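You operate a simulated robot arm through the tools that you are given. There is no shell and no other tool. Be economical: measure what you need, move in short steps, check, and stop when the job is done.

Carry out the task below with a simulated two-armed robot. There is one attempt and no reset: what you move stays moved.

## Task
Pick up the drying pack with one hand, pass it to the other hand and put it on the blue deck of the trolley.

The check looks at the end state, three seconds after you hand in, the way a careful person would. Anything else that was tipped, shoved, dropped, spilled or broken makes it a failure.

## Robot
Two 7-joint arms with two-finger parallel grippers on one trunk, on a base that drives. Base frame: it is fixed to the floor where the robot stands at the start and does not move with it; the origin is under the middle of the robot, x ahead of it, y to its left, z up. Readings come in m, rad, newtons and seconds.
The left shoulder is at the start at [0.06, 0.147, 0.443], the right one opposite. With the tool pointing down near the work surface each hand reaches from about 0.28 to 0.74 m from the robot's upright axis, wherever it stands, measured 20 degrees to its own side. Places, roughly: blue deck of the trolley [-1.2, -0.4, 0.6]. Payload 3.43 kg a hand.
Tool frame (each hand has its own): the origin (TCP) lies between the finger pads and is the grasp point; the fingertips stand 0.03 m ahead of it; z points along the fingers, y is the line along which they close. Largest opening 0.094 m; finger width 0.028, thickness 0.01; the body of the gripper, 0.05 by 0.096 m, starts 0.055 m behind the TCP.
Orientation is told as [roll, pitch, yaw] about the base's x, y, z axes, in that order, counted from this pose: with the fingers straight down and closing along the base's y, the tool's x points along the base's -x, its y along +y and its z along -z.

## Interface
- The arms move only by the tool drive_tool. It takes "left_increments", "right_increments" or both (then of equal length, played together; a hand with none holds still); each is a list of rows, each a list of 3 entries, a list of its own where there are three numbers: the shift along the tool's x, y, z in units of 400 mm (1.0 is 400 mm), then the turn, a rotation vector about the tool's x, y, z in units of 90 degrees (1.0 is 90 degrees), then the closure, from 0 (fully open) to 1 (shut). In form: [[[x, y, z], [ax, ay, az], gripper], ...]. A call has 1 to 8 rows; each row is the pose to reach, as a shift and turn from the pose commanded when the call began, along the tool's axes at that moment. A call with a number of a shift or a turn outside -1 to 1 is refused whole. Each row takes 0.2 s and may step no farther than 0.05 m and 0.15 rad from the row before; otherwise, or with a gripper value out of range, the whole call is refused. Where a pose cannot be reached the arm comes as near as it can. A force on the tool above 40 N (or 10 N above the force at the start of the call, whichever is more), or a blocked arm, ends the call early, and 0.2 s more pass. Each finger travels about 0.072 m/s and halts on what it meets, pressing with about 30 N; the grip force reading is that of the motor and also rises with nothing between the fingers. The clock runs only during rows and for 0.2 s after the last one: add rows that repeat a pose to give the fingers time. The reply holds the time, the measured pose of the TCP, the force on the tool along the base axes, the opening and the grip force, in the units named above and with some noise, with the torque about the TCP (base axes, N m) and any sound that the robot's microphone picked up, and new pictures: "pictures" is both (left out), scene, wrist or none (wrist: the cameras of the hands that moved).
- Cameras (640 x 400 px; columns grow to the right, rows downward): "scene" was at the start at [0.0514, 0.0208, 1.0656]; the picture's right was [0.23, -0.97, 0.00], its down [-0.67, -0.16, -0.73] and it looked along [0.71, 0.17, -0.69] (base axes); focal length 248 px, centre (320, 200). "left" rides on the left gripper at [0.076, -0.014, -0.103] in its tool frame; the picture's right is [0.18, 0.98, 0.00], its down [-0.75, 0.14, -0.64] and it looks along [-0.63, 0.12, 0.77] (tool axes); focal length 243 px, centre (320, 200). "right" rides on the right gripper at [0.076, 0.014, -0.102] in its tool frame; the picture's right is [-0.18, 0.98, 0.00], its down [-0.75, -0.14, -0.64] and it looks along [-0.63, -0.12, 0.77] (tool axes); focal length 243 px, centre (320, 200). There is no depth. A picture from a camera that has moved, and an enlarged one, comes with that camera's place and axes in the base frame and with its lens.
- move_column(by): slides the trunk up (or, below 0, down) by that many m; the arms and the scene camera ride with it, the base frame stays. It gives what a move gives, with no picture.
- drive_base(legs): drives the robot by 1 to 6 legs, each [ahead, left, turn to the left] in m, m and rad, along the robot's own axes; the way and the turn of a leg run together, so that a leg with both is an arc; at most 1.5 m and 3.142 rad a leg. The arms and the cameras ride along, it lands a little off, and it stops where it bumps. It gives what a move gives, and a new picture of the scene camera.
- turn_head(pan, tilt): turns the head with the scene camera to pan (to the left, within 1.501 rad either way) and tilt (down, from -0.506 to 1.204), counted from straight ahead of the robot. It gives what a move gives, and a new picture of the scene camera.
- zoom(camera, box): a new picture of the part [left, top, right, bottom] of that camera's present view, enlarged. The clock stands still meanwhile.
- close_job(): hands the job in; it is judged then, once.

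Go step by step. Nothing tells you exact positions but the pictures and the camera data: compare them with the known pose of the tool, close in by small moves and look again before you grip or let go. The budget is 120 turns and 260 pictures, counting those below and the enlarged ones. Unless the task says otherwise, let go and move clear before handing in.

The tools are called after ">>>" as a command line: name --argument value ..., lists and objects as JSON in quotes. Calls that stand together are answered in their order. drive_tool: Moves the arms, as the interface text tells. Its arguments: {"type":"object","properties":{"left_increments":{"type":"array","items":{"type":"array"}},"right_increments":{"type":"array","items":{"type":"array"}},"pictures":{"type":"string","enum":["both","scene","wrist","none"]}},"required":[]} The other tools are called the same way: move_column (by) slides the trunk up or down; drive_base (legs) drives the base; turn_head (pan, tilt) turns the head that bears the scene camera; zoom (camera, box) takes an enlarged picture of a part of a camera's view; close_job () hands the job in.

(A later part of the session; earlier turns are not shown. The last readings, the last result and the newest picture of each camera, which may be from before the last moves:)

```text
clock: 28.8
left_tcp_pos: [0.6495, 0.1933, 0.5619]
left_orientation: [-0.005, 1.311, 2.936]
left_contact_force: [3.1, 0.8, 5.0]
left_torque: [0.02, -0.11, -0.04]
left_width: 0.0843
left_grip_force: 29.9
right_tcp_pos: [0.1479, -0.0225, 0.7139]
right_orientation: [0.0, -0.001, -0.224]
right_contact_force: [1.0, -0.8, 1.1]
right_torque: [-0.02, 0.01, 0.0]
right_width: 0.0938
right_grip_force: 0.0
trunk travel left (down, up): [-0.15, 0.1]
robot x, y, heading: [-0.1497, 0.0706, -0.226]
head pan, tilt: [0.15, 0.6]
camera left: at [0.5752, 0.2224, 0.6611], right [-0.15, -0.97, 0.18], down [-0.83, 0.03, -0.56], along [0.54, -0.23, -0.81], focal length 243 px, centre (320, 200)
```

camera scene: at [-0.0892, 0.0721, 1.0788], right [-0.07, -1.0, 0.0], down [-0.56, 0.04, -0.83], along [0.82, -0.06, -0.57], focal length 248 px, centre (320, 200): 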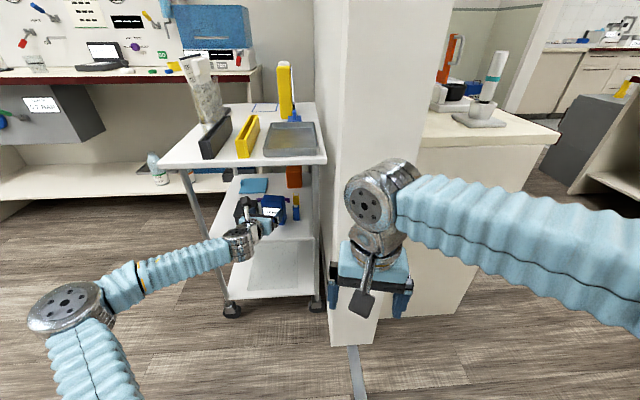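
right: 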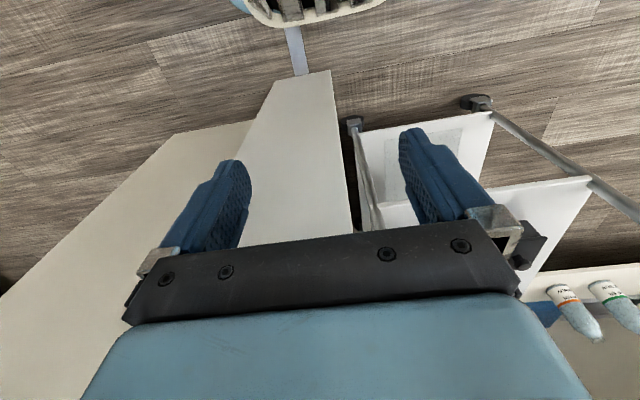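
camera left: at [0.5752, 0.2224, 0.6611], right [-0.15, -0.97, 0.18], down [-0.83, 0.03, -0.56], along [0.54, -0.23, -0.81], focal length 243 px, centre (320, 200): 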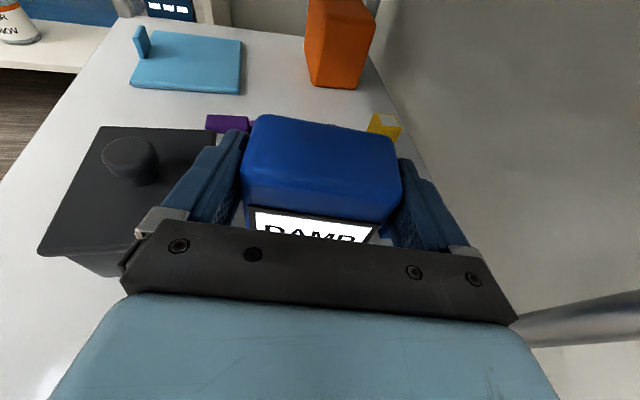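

Gripped at 84 mm with 30 N. I lift 2 cm gently and check.

>>> drive_tool --left_increments '[[[0.012, 0, -0.0033], [0, 0, 0], 0.6], [[0.024, 0, -0.0065], [0, 0, 0], 0.6], [[0.036, 0, -0.01], [0, 0, 0], 0.6], [[0.048, 0, -0.013], [0, 0, 0], 0.6]]'

>>> zoom --camera "scene" --box '[200, 150, 328, 230]'

```text
clock: 29.8
left_tcp_pos: [0.6497, 0.1918, 0.5817]
left_orientation: [0.0, 1.305, 2.937]
left_contact_force: [-0.7, -0.2, -0.1]
left_torque: [0.0, -0.03, 0.0]
left_width: 0.0852
left_grip_force: 0.0
right_tcp_pos: [0.1484, -0.0226, 0.7136]
right_orientation: [0.0, -0.001, -0.223]
right_contact_force: [0.4, -0.7, -0.2]
right_torque: [0.02, 0.0, -0.01]
right_width: 0.0942
right_grip_force: 0.1
trunk travel left (down, up): [-0.15, 0.1]
robot x, y, heading: [-0.1486, 0.0703, -0.226]
head pan, tilt: [0.15, 0.6]
camera scene: at [-0.0891, 0.072, 1.0788], right [-0.07, -1.0, 0.0], down [-0.56, 0.04, -0.82], along [0.82, -0.06, -0.57], focal length 248 px, centre (320, 200)
camera left: at [0.5745, 0.2219, 0.6807], right [-0.15, -0.97, 0.18], down [-0.83, 0.03, -0.56], along [0.54, -0.23, -0.81], focal length 243 px, centre (320, 200)
```

scene: 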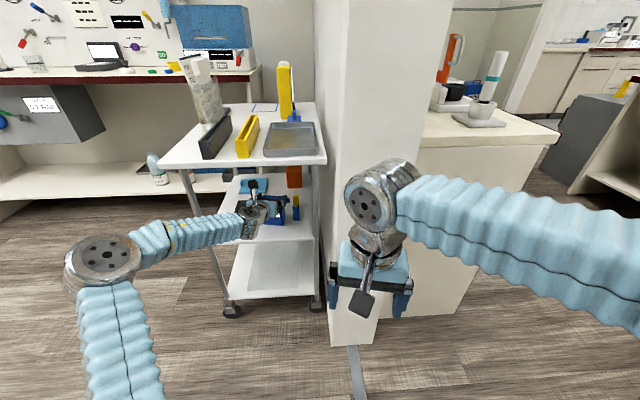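
left: 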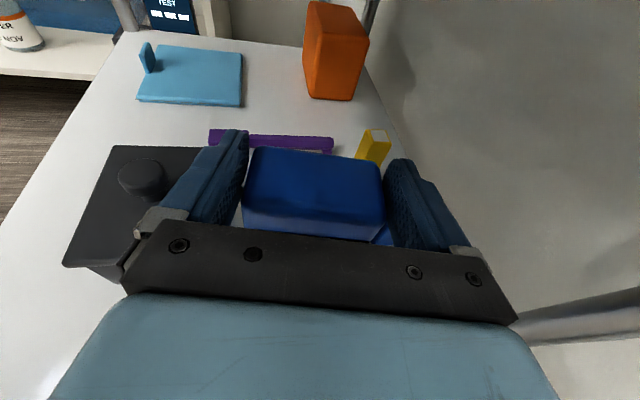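

```text
5.00 times, centred on (264, 190) of scene
camera zoom: at [-0.0891, 0.072, 1.0788], right [-0.07, -1.0, 0.0], down [-0.56, 0.04, -0.82], along [0.82, -0.06, -0.57], focal length 1238 px, centre (600, 250)
```

zoom: 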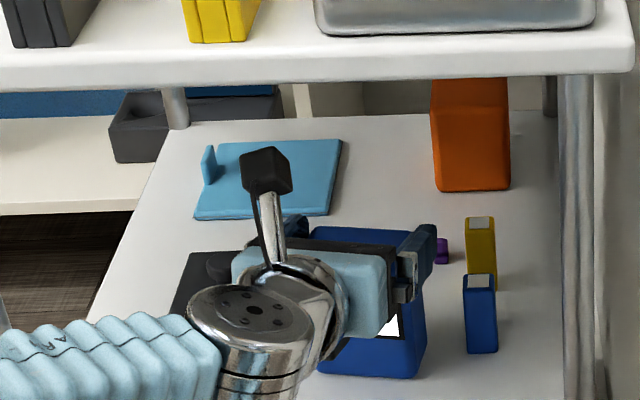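

The reading shows no grip force and the pack seems not to have come up. I'll look closely.

>>> zoom --camera "left" --box '[200, 90, 440, 240]'

```text
2.67 times, centred on (320, 165) of left
camera zoom: at [0.5745, 0.2219, 0.6807], right [-0.15, -0.97, 0.18], down [-0.83, 0.03, -0.56], along [0.54, -0.23, -0.81], focal length 647 px, centre (320, 293)
```

zoom: 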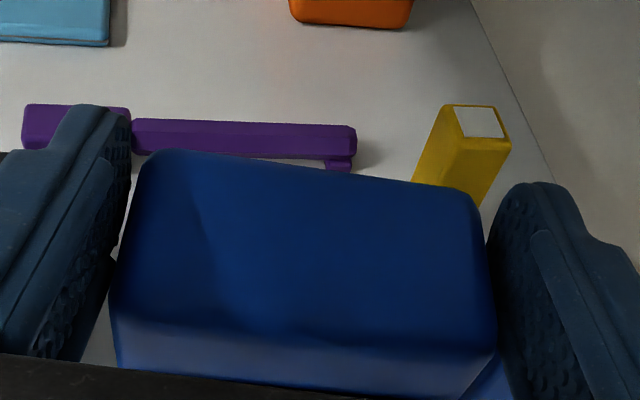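

The pack is still standing in place, untouched, but the fingers stalled at 85 mm with zero force. I'll widen, back out and test the gripper in free space.

>>> drive_tool --left_increments '[[[0, 0, 0], [0, 0, 0], 0.03], [[-0.012, 0, -0.05], [0, 0, 0], 0.03], [[-0.025, 0, -0.1], [0, 0, 0], 0.03], [[-0.038, 0, -0.15], [0, 0, 0], 0.03], [[-0.052, 0, -0.2], [0, 0, 0], 0.3], [[-0.052, 0, -0.2], [0, 0, 0], 0.3], [[-0.052, 0, -0.2], [0, 0, 0], 0.3]]' --pictures "wrist"

>>> zoom --camera "left" --box '[200, 40, 440, 190]'

```text
clock: 31.4
left_tcp_pos: [0.5687, 0.208, 0.5849]
left_orientation: [-0.002, 1.308, 2.938]
left_contact_force: [-0.3, -0.1, -0.8]
left_torque: [0.05, -0.03, 0.02]
left_width: 0.0656
left_grip_force: 0.1
right_tcp_pos: [0.1483, -0.0221, 0.7138]
right_orientation: [0.001, 0.0, -0.223]
right_contact_force: [0.2, 1.0, 0.4]
right_torque: [0.01, 0.02, 0.0]
right_width: 0.0941
right_grip_force: 0.0
trunk travel left (down, up): [-0.15, 0.1]
robot x, y, heading: [-0.1486, 0.0671, -0.229]
head pan, tilt: [0.15, 0.6]
camera left: at [0.4939, 0.2377, 0.6833], right [-0.15, -0.97, 0.18], down [-0.83, 0.03, -0.56], along [0.54, -0.23, -0.81], focal length 243 px, centre (320, 200)
```

left: 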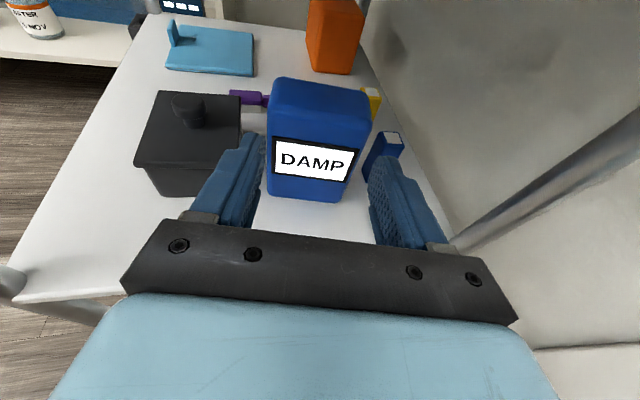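

```text
2.67 times, centred on (320, 115) of left
camera zoom: at [0.4939, 0.2377, 0.6833], right [-0.15, -0.97, 0.18], down [-0.83, 0.03, -0.56], along [0.54, -0.23, -0.81], focal length 647 px, centre (320, 427)
```

zoom: 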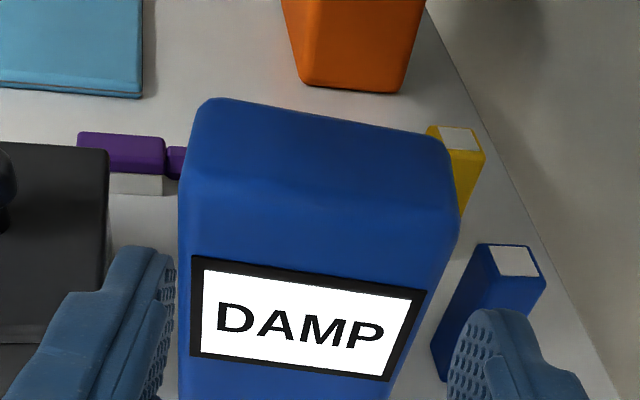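

The gripper works; the earlier bite was on the rounded top edge (the pack top is nearer z≈0.566), so it slipped off. I'll lower to z≈0.532, fully open, and re-check before re-entering.

>>> drive_tool --left_increments '[[[-0.042, -0.002, 0.012], [0, 0, 0], 0], [[-0.085, -0.004, 0.024], [0, 0, 0], 0], [[-0.128, -0.005, 0.035], [0, 0, 0], 0], [[-0.115, -0.005, 0.083], [0, 0, 0], 0]]' --pictures "wrist"

>>> zoom --camera "left" --box '[200, 70, 440, 220]'

```text
clock: 32.4
left_tcp_pos: [0.5887, 0.207, 0.5286]
left_orientation: [-0.005, 1.308, 2.934]
left_contact_force: [0.3, 0.6, -0.5]
left_torque: [0.02, -0.05, -0.02]
left_width: 0.094
left_grip_force: 0.1
right_tcp_pos: [0.1475, -0.0212, 0.7133]
right_orientation: [0.0, 0.0, -0.225]
right_contact_force: [0.0, 0.1, -0.2]
right_torque: [-0.03, -0.01, -0.03]
right_width: 0.0941
right_grip_force: 0.2
trunk travel left (down, up): [-0.15, 0.1]
robot x, y, heading: [-0.149, 0.0683, -0.223]
head pan, tilt: [0.15, 0.6]
camera left: at [0.5134, 0.2362, 0.628], right [-0.15, -0.97, 0.18], down [-0.83, 0.03, -0.56], along [0.54, -0.23, -0.81], focal length 243 px, centre (320, 200)
```

left: 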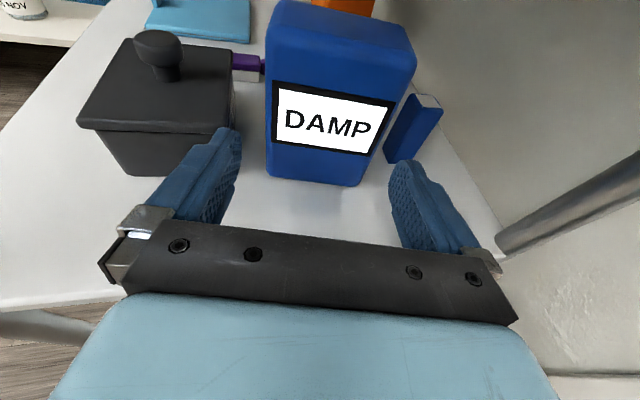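

```text
2.67 times, centred on (320, 145) of left
camera zoom: at [0.5134, 0.2362, 0.628], right [-0.15, -0.97, 0.18], down [-0.83, 0.03, -0.56], along [0.54, -0.23, -0.81], focal length 647 px, centre (320, 347)
```

zoom: 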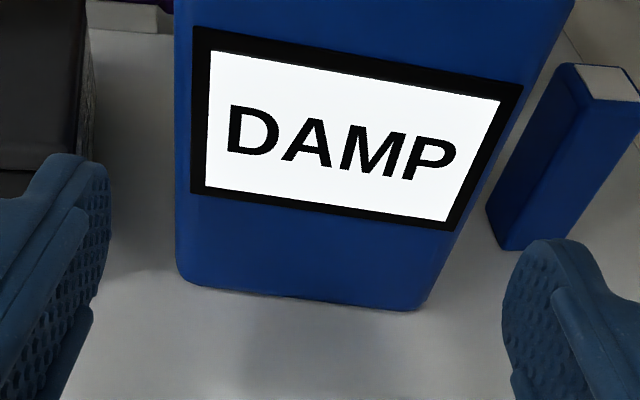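

Clear paths on both sides (block's left face at y≈0.117). I advance to straddle the pack low.

>>> drive_tool --left_increments '[[[0.012, 0.002, 0.044], [0, 0, 0], 0], [[0.024, 0.002, 0.088], [0, 0, 0], 0], [[0.036, 0.002, 0.132], [0, 0, 0], 0], [[0.0477, 0.002, 0.1757], [0, 0, 0], 0]]' --pictures "wrist"

>>> zoom --camera "left" --box '[200, 70, 440, 220]'

```text
clock: 33.4
left_tcp_pos: [0.6602, 0.1904, 0.5276]
left_orientation: [0.001, 1.308, 2.936]
left_contact_force: [-1.8, -1.3, 0.2]
left_torque: [0.04, -0.02, 0.07]
left_width: 0.0935
left_grip_force: 0.1
right_tcp_pos: [0.1491, -0.0227, 0.7132]
right_orientation: [0.001, 0.0, -0.224]
right_contact_force: [0.5, 0.8, -0.2]
right_torque: [-0.02, 0.01, 0.01]
right_width: 0.0939
right_grip_force: 0.0
trunk travel left (down, up): [-0.15, 0.1]
robot x, y, heading: [-0.1494, 0.0674, -0.221]
head pan, tilt: [0.15, 0.6]
heard: snap
camera left: at [0.5853, 0.22, 0.6284], right [-0.15, -0.97, 0.18], down [-0.83, 0.03, -0.56], along [0.54, -0.23, -0.81], focal length 243 px, centre (320, 200)
```

left: 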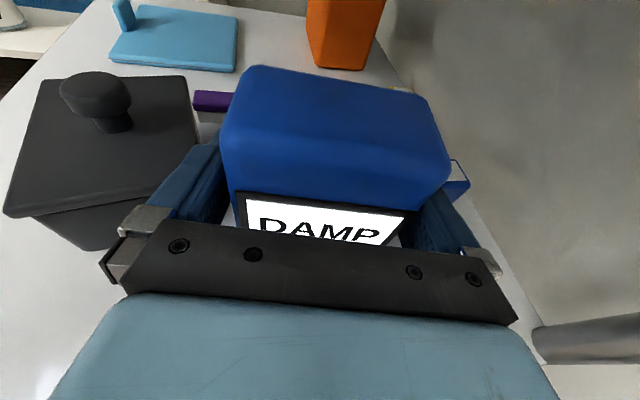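

```text
2.67 times, centred on (320, 145) of left
camera zoom: at [0.5853, 0.22, 0.6284], right [-0.15, -0.97, 0.18], down [-0.83, 0.03, -0.56], along [0.54, -0.23, -0.81], focal length 647 px, centre (320, 347)
```

zoom: 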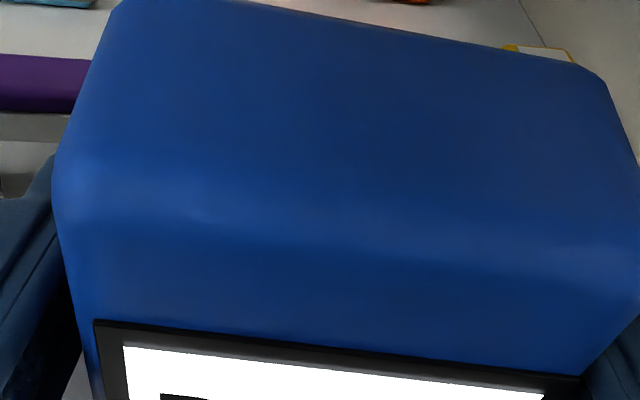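

A snap was heard with a slight touch (about 2 N). Before gripping I'll check that nothing has shifted.

>>> zoom --camera "scene" --box '[200, 150, 328, 230]'

>>> zoom --camera "scene" --box '[0, 0, 640, 400]'

```text
5.00 times, centred on (264, 190) of scene
camera zoom: at [-0.0893, 0.072, 1.0788], right [-0.07, -1.0, 0.0], down [-0.56, 0.04, -0.83], along [0.82, -0.06, -0.56], focal length 1238 px, centre (600, 250)
```

zoom: 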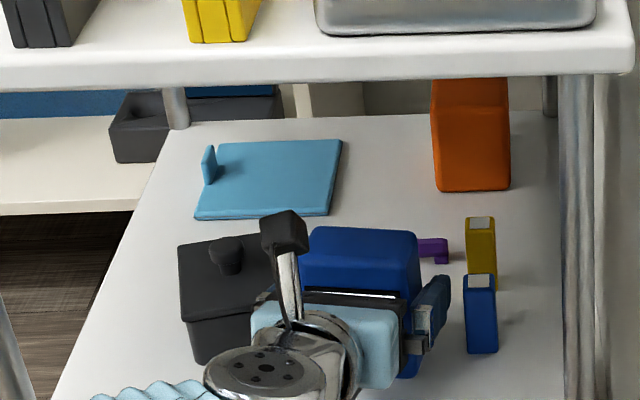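

```text
1.00 times, centred on (320, 200) of scene (not enlarged: the box is as wide or as high as the picture)
camera zoom: at [-0.0893, 0.072, 1.0788], right [-0.07, -1.0, 0.0], down [-0.56, 0.04, -0.83], along [0.82, -0.06, -0.56], focal length 248 px, centre (320, 200)
```

zoom: 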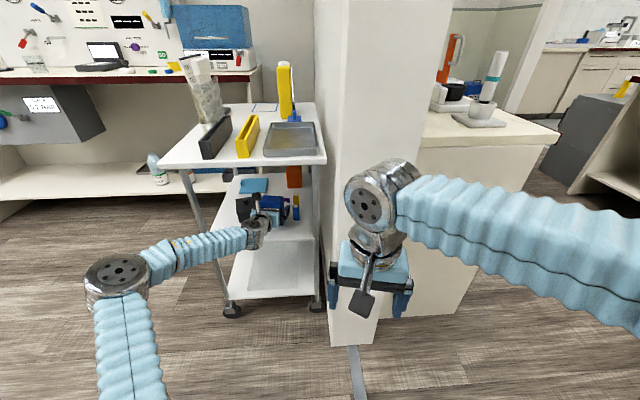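

Nothing has moved; the pack and neighbours stand as before. I close on the pack low on its sides.

>>> drive_tool --left_increments '[[[0, 0, 0], [0, 0, 0], 0.2], [[0, 0, 0], [0, 0, 0], 0.6], [[0, 0, 0], [0, 0, 0], 0.6], [[0, 0, 0], [0, 0, 0], 0.6], [[0, 0, 0], [0, 0, 0], 0.6]]' --pictures "wrist"

```text
clock: 34.6
left_tcp_pos: [0.6593, 0.19, 0.5288]
left_orientation: [-0.001, 1.308, 2.938]
left_contact_force: [1.6, 0.9, 1.4]
left_torque: [0.06, -0.09, 0.04]
left_width: 0.085
left_grip_force: 30.0
right_tcp_pos: [0.1483, -0.0218, 0.7137]
right_orientation: [0.0, 0.0, -0.224]
right_contact_force: [0.4, -0.9, 0.7]
right_torque: [-0.01, 0.01, 0.01]
right_width: 0.0942
right_grip_force: 0.0
trunk travel left (down, up): [-0.15, 0.1]
robot x, y, heading: [-0.1492, 0.0712, -0.225]
head pan, tilt: [0.15, 0.6]
heard: snap
camera left: at [0.5853, 0.2199, 0.6283], right [-0.15, -0.97, 0.18], down [-0.83, 0.03, -0.56], along [0.54, -0.23, -0.81], focal length 243 px, centre (320, 200)
```

left: 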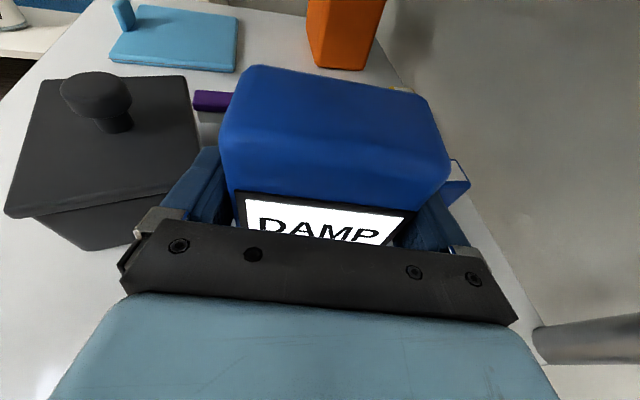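

Held at 85 mm, 30 N. I lift 2.5 cm slowly, keeping the same closure.

>>> drive_tool --left_increments '[[[0.006, 0, -0.0016], [0, 0, 0], 0.6], [[0.015, 0, -0.004], [0, 0, 0], 0.6], [[0.025, 0, -0.007], [0, 0, 0], 0.6], [[0.035, 0, -0.0095], [0, 0, 0], 0.6], [[0.047, 0, -0.0127], [0, 0, 0], 0.6], [[0.06, 0, -0.016], [0, 0, 0], 0.6]]'

>>> zoom --camera "scene" --box '[200, 150, 328, 230]'

```text
clock: 36.0
left_tcp_pos: [0.66, 0.1918, 0.5539]
left_orientation: [0.001, 1.308, 2.941]
left_contact_force: [0.8, -0.2, -3.6]
left_torque: [-0.02, -0.03, 0.0]
left_width: 0.0848
left_grip_force: 30.0
right_tcp_pos: [0.1484, -0.0225, 0.7135]
right_orientation: [-0.002, 0.0, -0.224]
right_contact_force: [0.4, 0.2, -0.8]
right_torque: [0.03, -0.01, -0.03]
right_width: 0.0939
right_grip_force: 0.1
trunk travel left (down, up): [-0.15, 0.1]
robot x, y, heading: [-0.1496, 0.0729, -0.223]
head pan, tilt: [0.15, 0.6]
camera scene: at [-0.0888, 0.0721, 1.0787], right [-0.07, -1.0, 0.0], down [-0.56, 0.04, -0.82], along [0.82, -0.06, -0.57], focal length 248 px, centre (320, 200)
camera left: at [0.5854, 0.2209, 0.6523], right [-0.15, -0.97, 0.18], down [-0.83, 0.03, -0.56], along [0.54, -0.23, -0.81], focal length 243 px, centre (320, 200)
```

scene: 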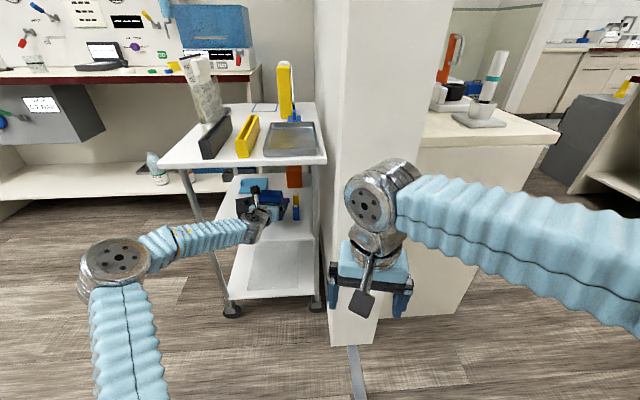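
left: 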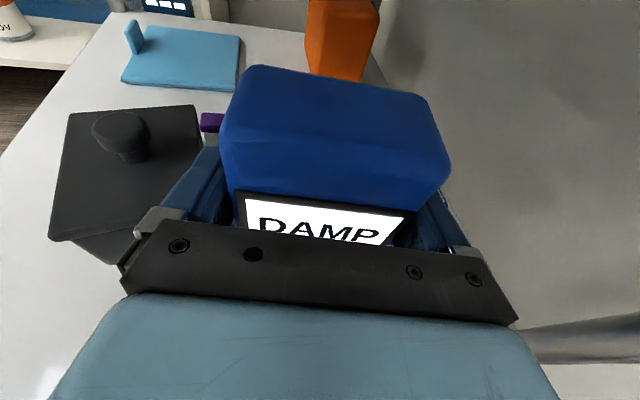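

```text
5.00 times, centred on (264, 190) of scene
camera zoom: at [-0.0888, 0.0721, 1.0787], right [-0.07, -1.0, 0.0], down [-0.56, 0.04, -0.82], along [0.82, -0.06, -0.57], focal length 1238 px, centre (600, 250)
```

zoom: 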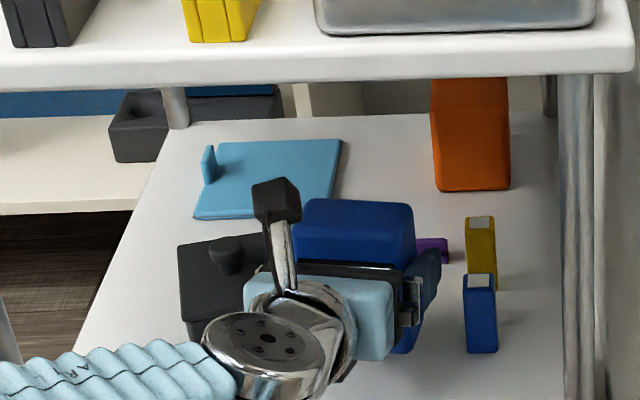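

The pack is lifted (≈3.6 N) with neighbours undisturbed. I back the base straight out of the shelf.

>>> drive_base --legs '[[-0.3, 0, 0]]'

>>> turn_head --pan 0.3 --tilt 0.8

```text
clock: 38.0
left_tcp_pos: [0.3635, 0.2596, 0.5527]
left_orientation: [0.0, 1.308, 2.94]
left_contact_force: [-0.7, 0.5, -3.7]
left_torque: [0.02, 0.0, 0.02]
left_width: 0.0845
left_grip_force: 29.9
right_tcp_pos: [-0.1476, 0.0454, 0.7129]
right_orientation: [-0.002, 0.001, -0.222]
right_contact_force: [-0.1, 1.3, -0.5]
right_torque: [-0.01, -0.01, 0.0]
right_width: 0.0939
right_grip_force: 0.0
trunk travel left (down, up): [-0.15, 0.1]
robot x, y, heading: [-0.4483, 0.1358, -0.222]
head pan, tilt: [0.15, 0.6]
camera scene: at [-0.3855, 0.1392, 1.0788], right [-0.07, -1.0, 0.0], down [-0.56, 0.04, -0.82], along [0.82, -0.06, -0.57], focal length 248 px, centre (320, 200)
```

scene: 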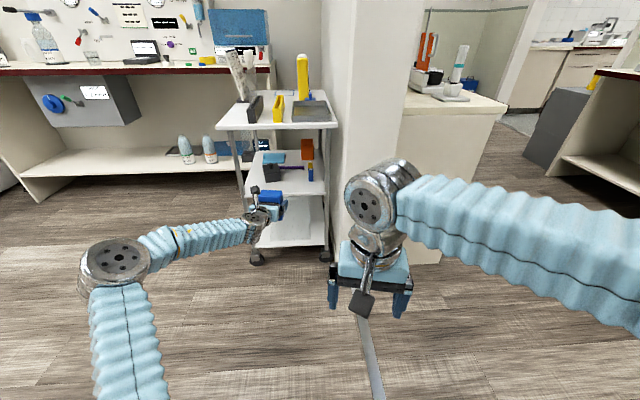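

```text
clock: 38.8
left_tcp_pos: [0.3628, 0.2597, 0.5527]
left_orientation: [-0.003, 1.307, 2.94]
left_contact_force: [0.1, 0.7, -2.8]
left_torque: [-0.01, 0.03, -0.02]
left_width: 0.0846
left_grip_force: 29.6
right_tcp_pos: [-0.1485, 0.0452, 0.7136]
right_orientation: [0.0, 0.0, -0.223]
right_contact_force: [0.4, -0.2, 0.4]
right_torque: [0.01, 0.03, -0.02]
right_width: 0.0939
right_grip_force: 0.0
trunk travel left (down, up): [-0.15, 0.1]
robot x, y, heading: [-0.4467, 0.1344, -0.223]
head pan, tilt: [0.3, 0.799]
camera scene: at [-0.3932, 0.1518, 1.0619], right [0.08, -1.0, 0.0], down [-0.71, -0.06, -0.7], along [0.7, 0.05, -0.72], focal length 248 px, centre (320, 200)
```

scene: 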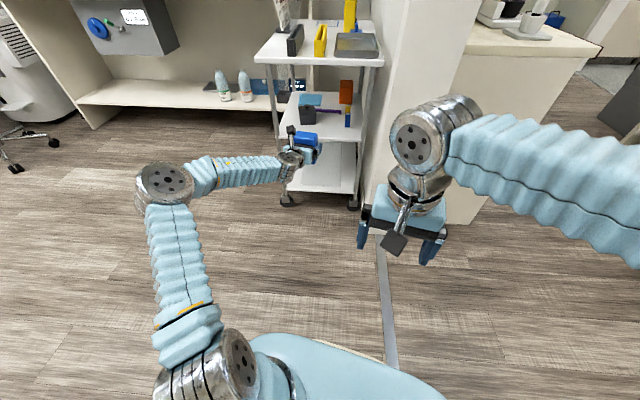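

The pack is safely out. Now I bring the left hand in to a handover position and raise and turn the right hand so it can grip the pack's thickness from above.

>>> drive_tool --left_increments '[[[-0.005, 0.031, -0.08], [0, 0, 0], 0.6], [[-0.011, 0.062, -0.16], [0, 0, 0], 0.6], [[-0.016, 0.094, -0.24], [0, 0, 0], 0.6], [[-0.021, 0.125, -0.32], [0, 0, 0], 0.6], [[-0.027, 0.156, -0.4], [0, 0, 0], 0.6], [[-0.032, 0.187, -0.48], [0, 0, 0], 0.6], [[-0.038, 0.219, -0.56], [0, 0, 0], 0.6], [[-0.043, 0.25, -0.636], [0, 0, 0], 0.6]]' --right_increments '[[[-0.044, -0.0375, -0.03], [0, 0, -0.09], 0], [[-0.0875, -0.075, -0.06], [0, 0, -0.18], 0], [[-0.131, -0.1125, -0.09], [0, 0, -0.27], 0], [[-0.175, -0.15, -0.125], [0, 0, -0.36], 0], [[-0.219, -0.1875, -0.156], [0, 0, -0.45], 0], [[-0.2625, -0.225, -0.187], [0, 0, -0.54], 0], [[-0.306, -0.2625, -0.219], [0, 0, -0.63], 0], [[-0.35, -0.3, -0.25], [0, 0, -0.72], 0]]'

```text
clock: 40.6
left_tcp_pos: [0.1007, 0.2124, 0.6054]
left_orientation: [0.003, 1.306, 2.943]
left_contact_force: [0.3, -0.8, -2.4]
left_torque: [0.0, -0.03, 0.02]
left_width: 0.0843
left_grip_force: 30.1
right_tcp_pos: [-0.0373, -0.1012, 0.8159]
right_orientation: [0.002, 0.001, 0.911]
right_contact_force: [1.1, 0.4, 1.1]
right_torque: [0.0, 0.02, -0.03]
right_width: 0.094
right_grip_force: 0.1
trunk travel left (down, up): [-0.15, 0.1]
robot x, y, heading: [-0.4474, 0.1377, -0.222]
head pan, tilt: [0.3, 0.799]
camera scene: at [-0.3933, 0.152, 1.0619], right [0.08, -1.0, 0.0], down [-0.71, -0.06, -0.7], along [0.69, 0.05, -0.72], focal length 248 px, centre (320, 200)
camera right: at [-0.0959, -0.1542, 0.9175], right [-0.66, 0.75, 0.0], down [0.57, 0.51, 0.64], along [0.48, 0.43, -0.77], focal length 243 px, centre (320, 200)
camera left: at [0.0248, 0.242, 0.7031], right [-0.15, -0.97, 0.18], down [-0.83, 0.02, -0.56], along [0.54, -0.23, -0.81], focal length 243 px, centre (320, 200)
```

scene: 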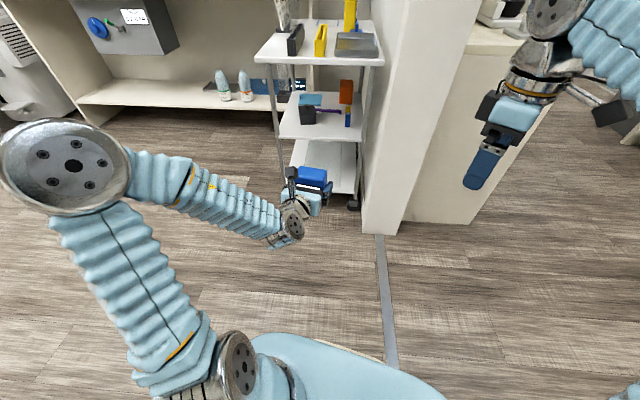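
right: 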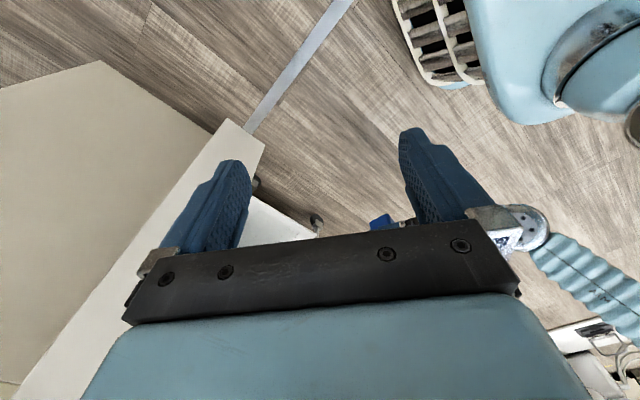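
left: 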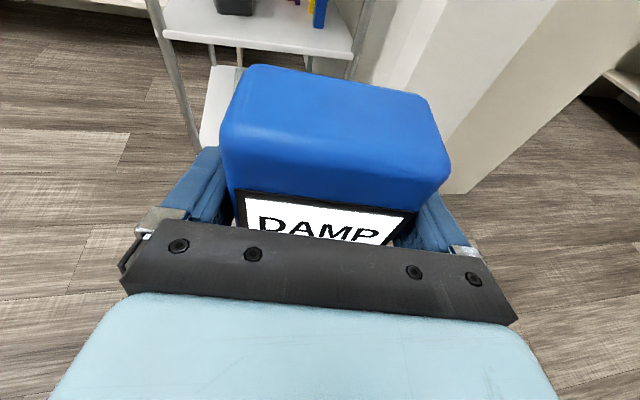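

The pack rides fine. I bring the left hand further to the middle and the right hand above the pack, closing direction across its thickness.

>>> drive_tool --left_increments '[[[0, 0.022, 0], [0, 0, 0], 0.6], [[0, 0.044, 0], [0, 0, 0], 0.6], [[0, 0.066, 0], [0, 0, 0], 0.6], [[0, 0.0875, 0], [0, 0, 0], 0.6], [[0, 0.11, 0], [0, 0, 0], 0.6], [[0, 0.131, 0], [0, 0, 0], 0.6], [[0, 0.153, 0], [0, 0, 0], 0.6], [[0, 0.175, 0], [0, 0, 0], 0.6]]' --right_increments '[[[-0.081, 0.011, 0.01], [0, 0, -0.036], 0.1], [[-0.162, 0.022, 0.02], [0, 0, -0.073], 0.2], [[-0.243, 0.033, 0.04], [0, 0, -0.11], 0.25], [[-0.324, 0.044, 0.07], [0, 0, -0.145], 0.25], [[-0.405, 0.055, 0.11], [0, 0, -0.181], 0.25], [[-0.486, 0.066, 0.15], [0, 0, -0.218], 0.25], [[-0.567, 0.075, 0.18], [0, 0, -0.254], 0.25], [[-0.647, 0.085, 0.215], [0, 0, -0.29], 0.25]]'

```text
clock: 42.4
left_tcp_pos: [0.0843, 0.1422, 0.6023]
left_orientation: [-0.002, 1.306, 2.939]
left_contact_force: [-0.6, 0.1, -2.2]
left_torque: [-0.01, 0.01, -0.01]
left_width: 0.0845
left_grip_force: 30.1
right_tcp_pos: [0.0927, 0.1194, 0.7262]
right_orientation: [0.001, 0.0, 1.366]
right_contact_force: [-0.7, -0.9, 0.4]
right_torque: [0.04, -0.01, -0.01]
right_width: 0.0707
right_grip_force: 0.1
trunk travel left (down, up): [-0.15, 0.1]
robot x, y, heading: [-0.4476, 0.1356, -0.224]
head pan, tilt: [0.3, 0.799]
camera scene: at [-0.3936, 0.1515, 1.0619], right [0.08, -1.0, 0.0], down [-0.71, -0.06, -0.7], along [0.69, 0.05, -0.72], focal length 248 px, centre (320, 200)
camera right: at [0.063, 0.0487, 0.8284], right [-0.92, 0.38, 0.0], down [0.29, 0.71, 0.64], along [0.24, 0.59, -0.77], focal length 243 px, centre (320, 200)
camera left: at [0.0096, 0.172, 0.7023], right [-0.15, -0.97, 0.18], down [-0.83, 0.02, -0.56], along [0.54, -0.23, -0.81], focal length 243 px, centre (320, 200)
```

scene: 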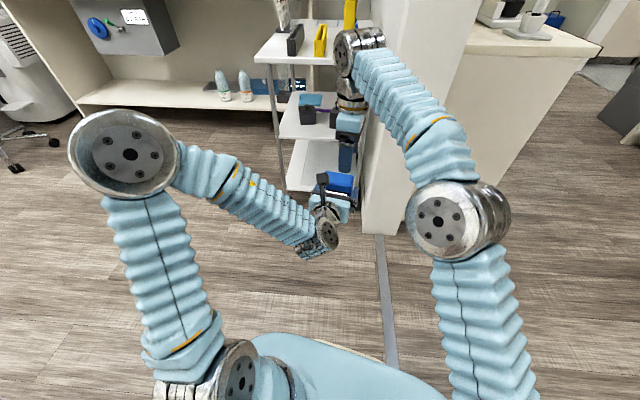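
right: 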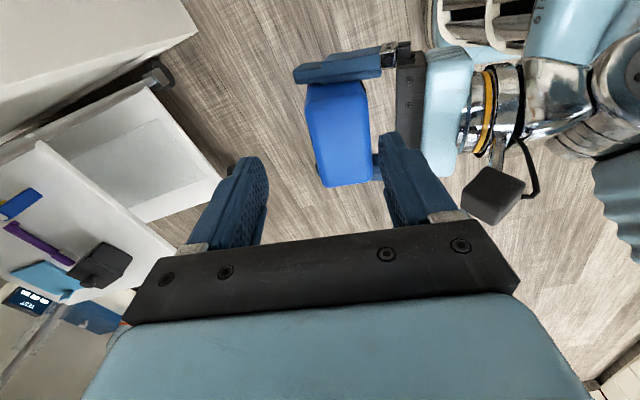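
left: 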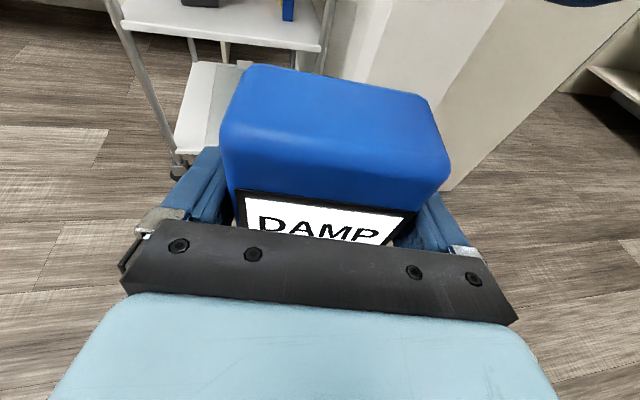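

The right hand hangs above the pack; I'll zoom to measure the gap between the pack and the left gripper where a finger must go.

>>> zoom --camera "right" --box '[240, 40, 448, 170]'

>>> zoom --camera "left" --box '[180, 120, 484, 310]'

>>> zoom --camera "scene" --box '[270, 90, 430, 270]'

```text
3.08 times, centred on (344, 105) of right
camera zoom: at [0.063, 0.0487, 0.8284], right [-0.92, 0.38, 0.0], down [0.29, 0.71, 0.64], along [0.24, 0.59, -0.77], focal length 746 px, centre (246, 492)
```

zoom: 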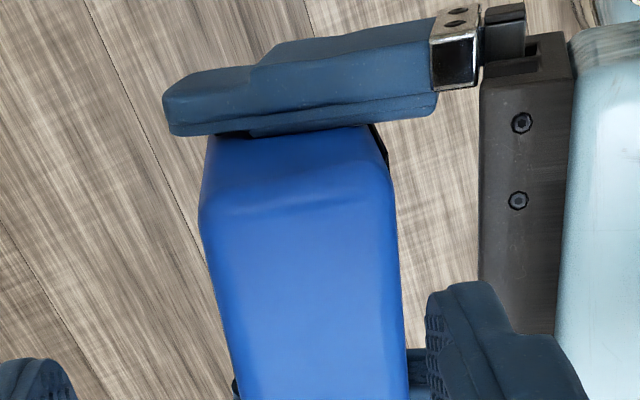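

```text
2.11 times, centred on (332, 215) of left
camera zoom: at [0.0096, 0.172, 0.7023], right [-0.15, -0.97, 0.18], down [-0.83, 0.02, -0.56], along [0.54, -0.23, -0.81], focal length 511 px, centre (295, 168)
```

zoom: 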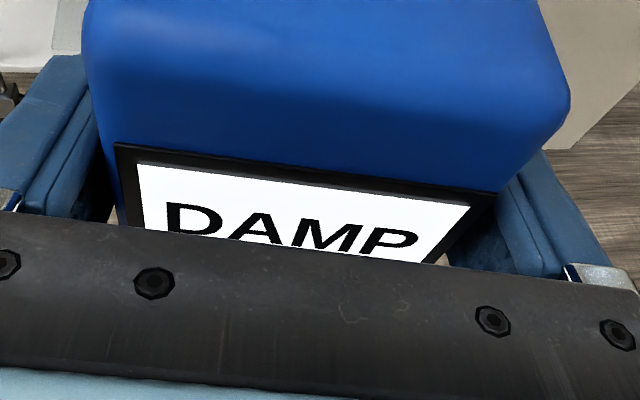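

```text
2.22 times, centred on (350, 180) of scene
camera zoom: at [-0.3936, 0.1515, 1.0619], right [0.08, -1.0, 0.0], down [-0.71, -0.06, -0.7], along [0.69, 0.05, -0.72], focal length 550 px, centre (253, 244)
```

zoom: 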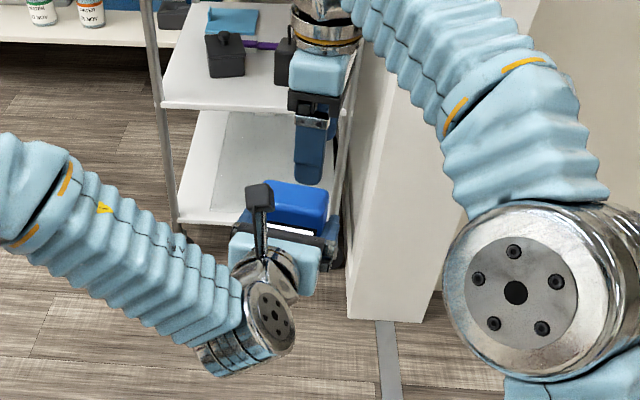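

The gap between pack and left gripper is about 21 mm, enough for a 10 mm finger. I shift the right hand 13 mm toward the robot, narrow to 66 mm and descend a bit, then re-check.

>>> drive_tool --right_increments '[[[0, 0.0325, 0], [0, 0, 0], 0.3], [[0, 0.0325, 0.05], [0, 0, 0], 0.3], [[0, 0.0325, 0.1], [0, 0, 0], 0.3]]' --pictures "wrist"

>>> zoom --camera "right" --box '[220, 70, 460, 220]'

>>> zoom --camera "left" --box '[0, 0, 640, 400]'

```text
clock: 43.2
left_tcp_pos: [0.0843, 0.1433, 0.6026]
left_orientation: [0.001, 1.308, 2.941]
left_contact_force: [0.0, -0.5, -3.2]
left_torque: [0.01, -0.02, -0.02]
left_width: 0.0848
left_grip_force: 30.2
right_tcp_pos: [0.0818, 0.1252, 0.6882]
right_orientation: [0.001, 0.0, 1.364]
right_contact_force: [-0.2, 0.1, 0.6]
right_torque: [0.03, 0.02, 0.01]
right_width: 0.0656
right_grip_force: 0.0
trunk travel left (down, up): [-0.15, 0.1]
robot x, y, heading: [-0.4457, 0.1347, -0.223]
head pan, tilt: [0.3, 0.799]
camera right: at [0.052, 0.0525, 0.79], right [-0.92, 0.38, 0.0], down [0.29, 0.71, 0.64], along [0.24, 0.59, -0.77], focal length 243 px, centre (320, 200)
```

right: 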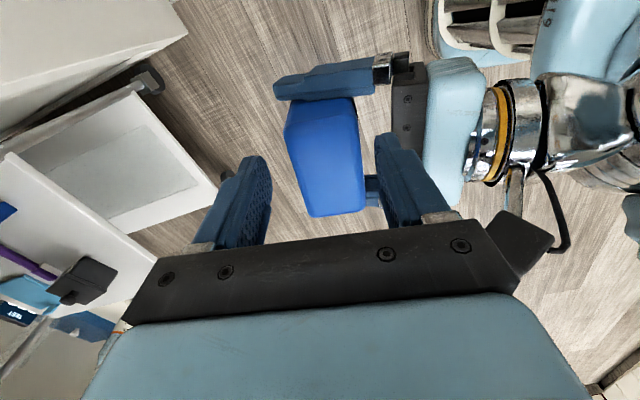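

```text
2.67 times, centred on (340, 145) of right
camera zoom: at [0.052, 0.0525, 0.79], right [-0.92, 0.38, 0.0], down [0.29, 0.71, 0.64], along [0.24, 0.59, -0.77], focal length 647 px, centre (267, 347)
```

zoom: 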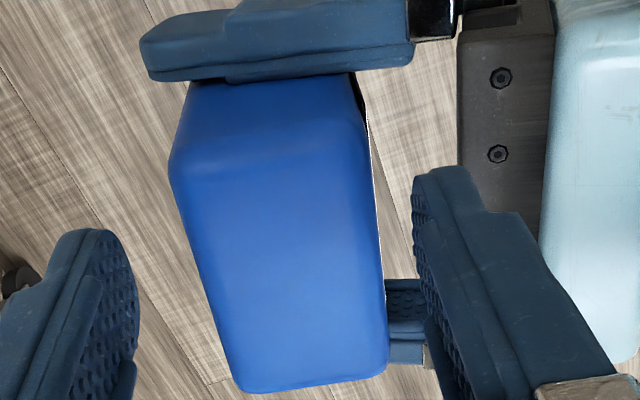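

```text
1.00 times, centred on (320, 200) of left (not enlarged: the box is as wide or as high as the picture)
camera zoom: at [0.0097, 0.1724, 0.7023], right [-0.15, -0.97, 0.18], down [-0.83, 0.02, -0.56], along [0.54, -0.23, -0.81], focal length 243 px, centre (320, 200)
```

zoom: 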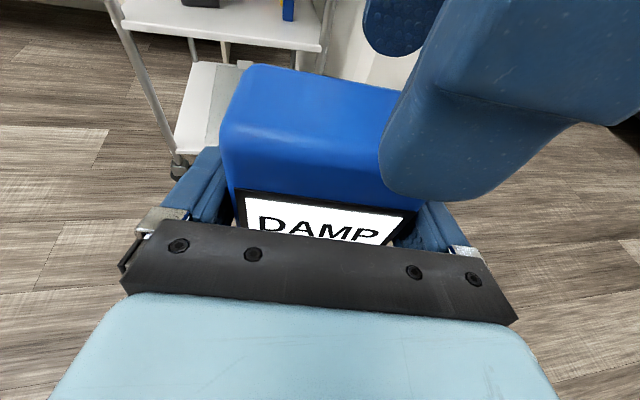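

The alignment is as planned (≈5 mm each side of the near finger). I descend in two stages.

>>> drive_tool --right_increments '[[[0, 0, 0.025], [0, 0, 0], 0.3], [[0, 0, 0.05], [0, 0, 0], 0.3], [[0, 0, 0.075], [0, 0, 0], 0.3]]' --pictures "wrist"

>>> zoom --camera "left" --box '[180, 20, 500, 220]'

>>> zoom --camera "right" --box '[220, 70, 460, 220]'

```text
clock: 44.0
left_tcp_pos: [0.0829, 0.1441, 0.6032]
left_orientation: [0.001, 1.308, 2.94]
left_contact_force: [0.3, -0.3, -3.4]
left_torque: [0.01, 0.02, -0.01]
left_width: 0.0843
left_grip_force: 30.2
right_tcp_pos: [0.0821, 0.1258, 0.6575]
right_orientation: [0.001, -0.001, 1.364]
right_contact_force: [-0.3, 0.2, -0.1]
right_torque: [-0.04, 0.03, 0.01]
right_width: 0.0658
right_grip_force: 0.0
trunk travel left (down, up): [-0.15, 0.1]
robot x, y, heading: [-0.4461, 0.1345, -0.225]
head pan, tilt: [0.3, 0.799]
camera right: at [0.0515, 0.0527, 0.7592], right [-0.92, 0.38, 0.0], down [0.29, 0.71, 0.64], along [0.24, 0.59, -0.77], focal length 243 px, centre (320, 200)
```

right: 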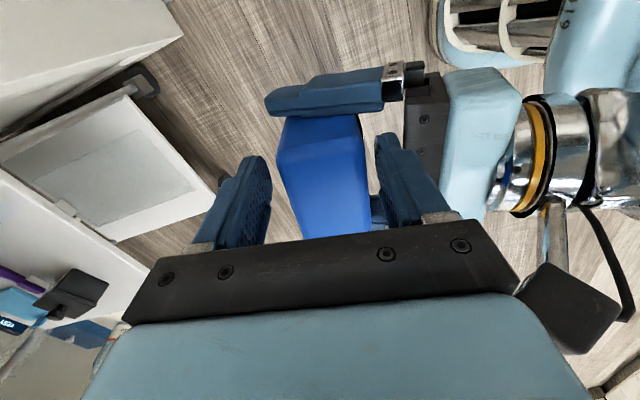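

```text
2.00 times, centred on (340, 120) of left
camera zoom: at [0.0097, 0.1724, 0.7022], right [-0.15, -0.97, 0.18], down [-0.83, 0.02, -0.56], along [0.54, -0.23, -0.81], focal length 485 px, centre (280, 360)
```

zoom: 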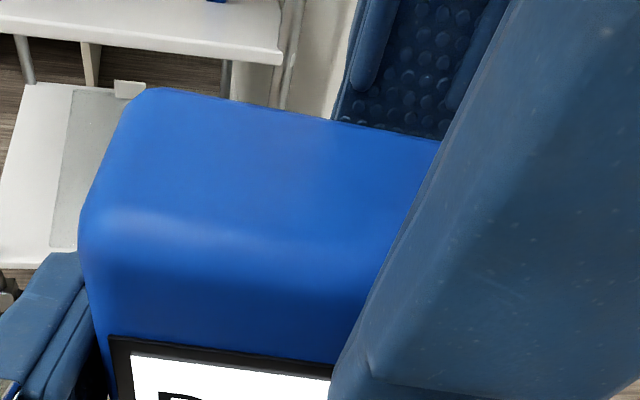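

```text
2.67 times, centred on (340, 145) of right
camera zoom: at [0.0515, 0.0527, 0.7592], right [-0.92, 0.38, 0.0], down [0.29, 0.71, 0.64], along [0.24, 0.59, -0.77], focal length 647 px, centre (267, 347)
```

zoom: 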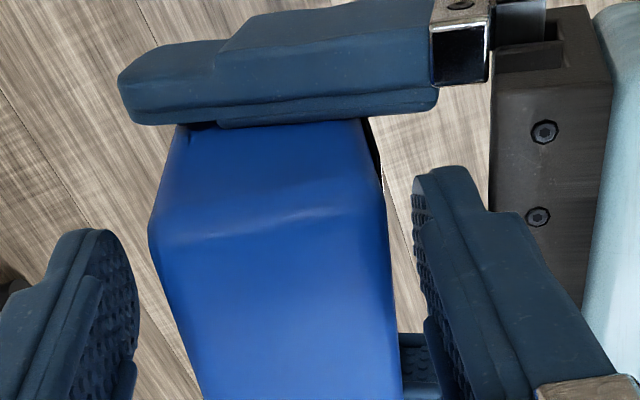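

No contact so far. I descend another 22 mm and close the right fingers on the pack.

>>> drive_tool --right_increments '[[[0, 0, 0.02], [0, 0, 0], 0.3], [[0, 0, 0.04], [0, 0, 0], 0.3], [[0, 0, 0.058], [0, 0, 0], 0.3]]' --pictures "wrist"

>>> zoom --camera "right" --box '[220, 70, 460, 220]'

```text
clock: 44.8
left_tcp_pos: [0.0823, 0.1442, 0.5978]
left_orientation: [-0.007, 1.292, 2.935]
left_contact_force: [-0.5, -0.1, -3.9]
left_torque: [-0.01, 0.01, -0.01]
left_width: 0.0844
left_grip_force: 30.0
right_tcp_pos: [0.0817, 0.1275, 0.6368]
right_orientation: [-0.002, -0.006, 1.367]
right_contact_force: [-0.2, 1.1, 0.4]
right_torque: [-0.03, 0.05, -0.02]
right_width: 0.0658
right_grip_force: 0.0
trunk travel left (down, up): [-0.15, 0.1]
robot x, y, heading: [-0.4462, 0.1372, -0.22]
head pan, tilt: [0.3, 0.799]
stopped in row 3 (left hand): the force on the tool passed its limit at 44 N (the readings are from after the stop); the commanded pose is now the measured one
camera right: at [0.0514, 0.0538, 0.7395], right [-0.92, 0.38, 0.0], down [0.29, 0.71, 0.65], along [0.25, 0.6, -0.76], focal length 243 px, centre (320, 200)
```

right: 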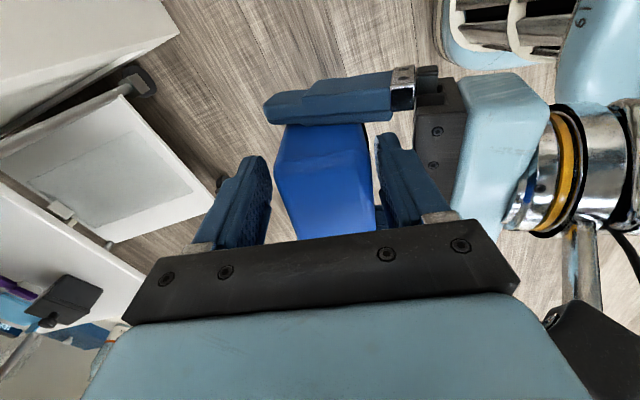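

```text
2.67 times, centred on (340, 145) of right
camera zoom: at [0.0514, 0.0538, 0.7395], right [-0.92, 0.38, 0.0], down [0.29, 0.71, 0.65], along [0.25, 0.6, -0.76], focal length 647 px, centre (267, 347)
```

zoom: 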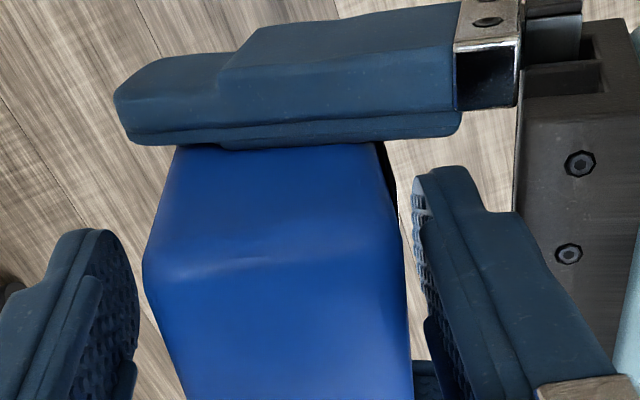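

The hands' housings touched lightly and the move stopped right at the wanted depth, with forces now back to near zero. I close the right fingers on the pack.

>>> drive_tool --right_increments '[[[0, 0.003, 0], [0, 0, 0], 0.4], [[0, 0.005, 0], [0, 0, 0], 0.75], [[0, 0.005, 0], [0, 0, 0], 0.75], [[0, 0.005, 0], [0, 0, 0], 0.75], [[0, 0.005, 0], [0, 0, 0], 0.75]]' --pictures "wrist"

>>> zoom --camera "right" --box '[220, 70, 460, 220]'

```text
clock: 46.0
left_tcp_pos: [0.0841, 0.1452, 0.5961]
left_orientation: [-0.009, 1.293, 2.936]
left_contact_force: [19.4, 0.3, -9.4]
left_torque: [0.03, 0.37, 0.02]
left_width: 0.0843
left_grip_force: 30.5
right_tcp_pos: [0.079, 0.1271, 0.6388]
right_orientation: [-0.003, -0.006, 1.368]
right_contact_force: [-18.5, -0.7, 5.5]
right_torque: [0.09, 0.42, 0.35]
right_width: 0.0523
right_grip_force: 29.7
trunk travel left (down, up): [-0.15, 0.1]
robot x, y, heading: [-0.4455, 0.1378, -0.221]
head pan, tilt: [0.3, 0.799]
camera right: at [0.0491, 0.0548, 0.7395], right [-0.93, 0.38, 0.0], down [0.29, 0.71, 0.65], along [0.25, 0.6, -0.76], focal length 243 px, centre (320, 200)
```

right: 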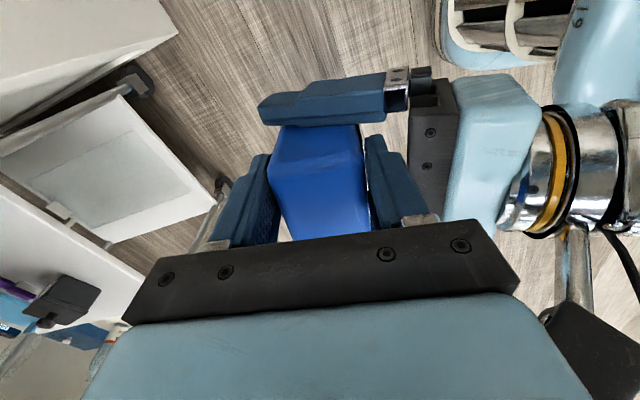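

```text
2.67 times, centred on (340, 145) of right
camera zoom: at [0.0491, 0.0548, 0.7395], right [-0.93, 0.38, 0.0], down [0.29, 0.71, 0.65], along [0.25, 0.6, -0.76], focal length 647 px, centre (267, 347)
```

zoom: 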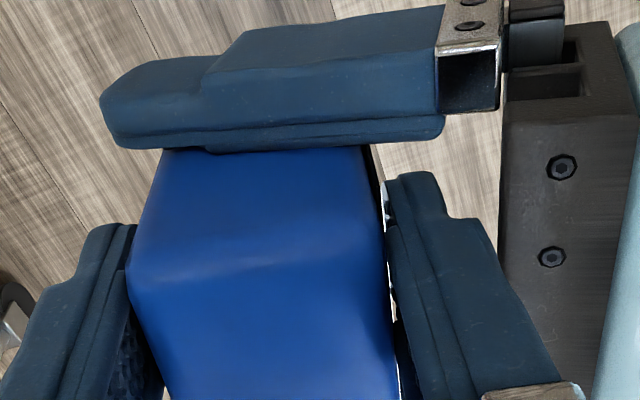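

Both hands hold the pack, with about 19 N pulling between them. I relieve this by easing the right hand 2 mm.

>>> drive_tool --right_increments '[[[0, 0.003, 0], [0, 0, 0], 0.75], [[0, 0.005, 0], [0, 0, 0], 0.75]]' --left_increments '[[[0, 0, 0], [0, 0, 0], 0.6], [[0, 0, 0], [0, 0, 0], 0.6]]' --pictures "none"

```text
clock: 46.6
left_tcp_pos: [0.0834, 0.1444, 0.5967]
left_orientation: [-0.007, 1.292, 2.932]
left_contact_force: [2.7, 1.5, -7.2]
left_torque: [-0.26, -0.42, -0.13]
left_width: 0.0838
left_grip_force: 29.5
right_tcp_pos: [0.0779, 0.1279, 0.6374]
right_orientation: [-0.005, -0.007, 1.365]
right_contact_force: [-3.1, -1.4, 4.9]
right_torque: [0.25, 0.49, 0.17]
right_width: 0.0525
right_grip_force: 30.0
trunk travel left (down, up): [-0.15, 0.1]
robot x, y, heading: [-0.4458, 0.1376, -0.217]
head pan, tilt: [0.3, 0.799]
```

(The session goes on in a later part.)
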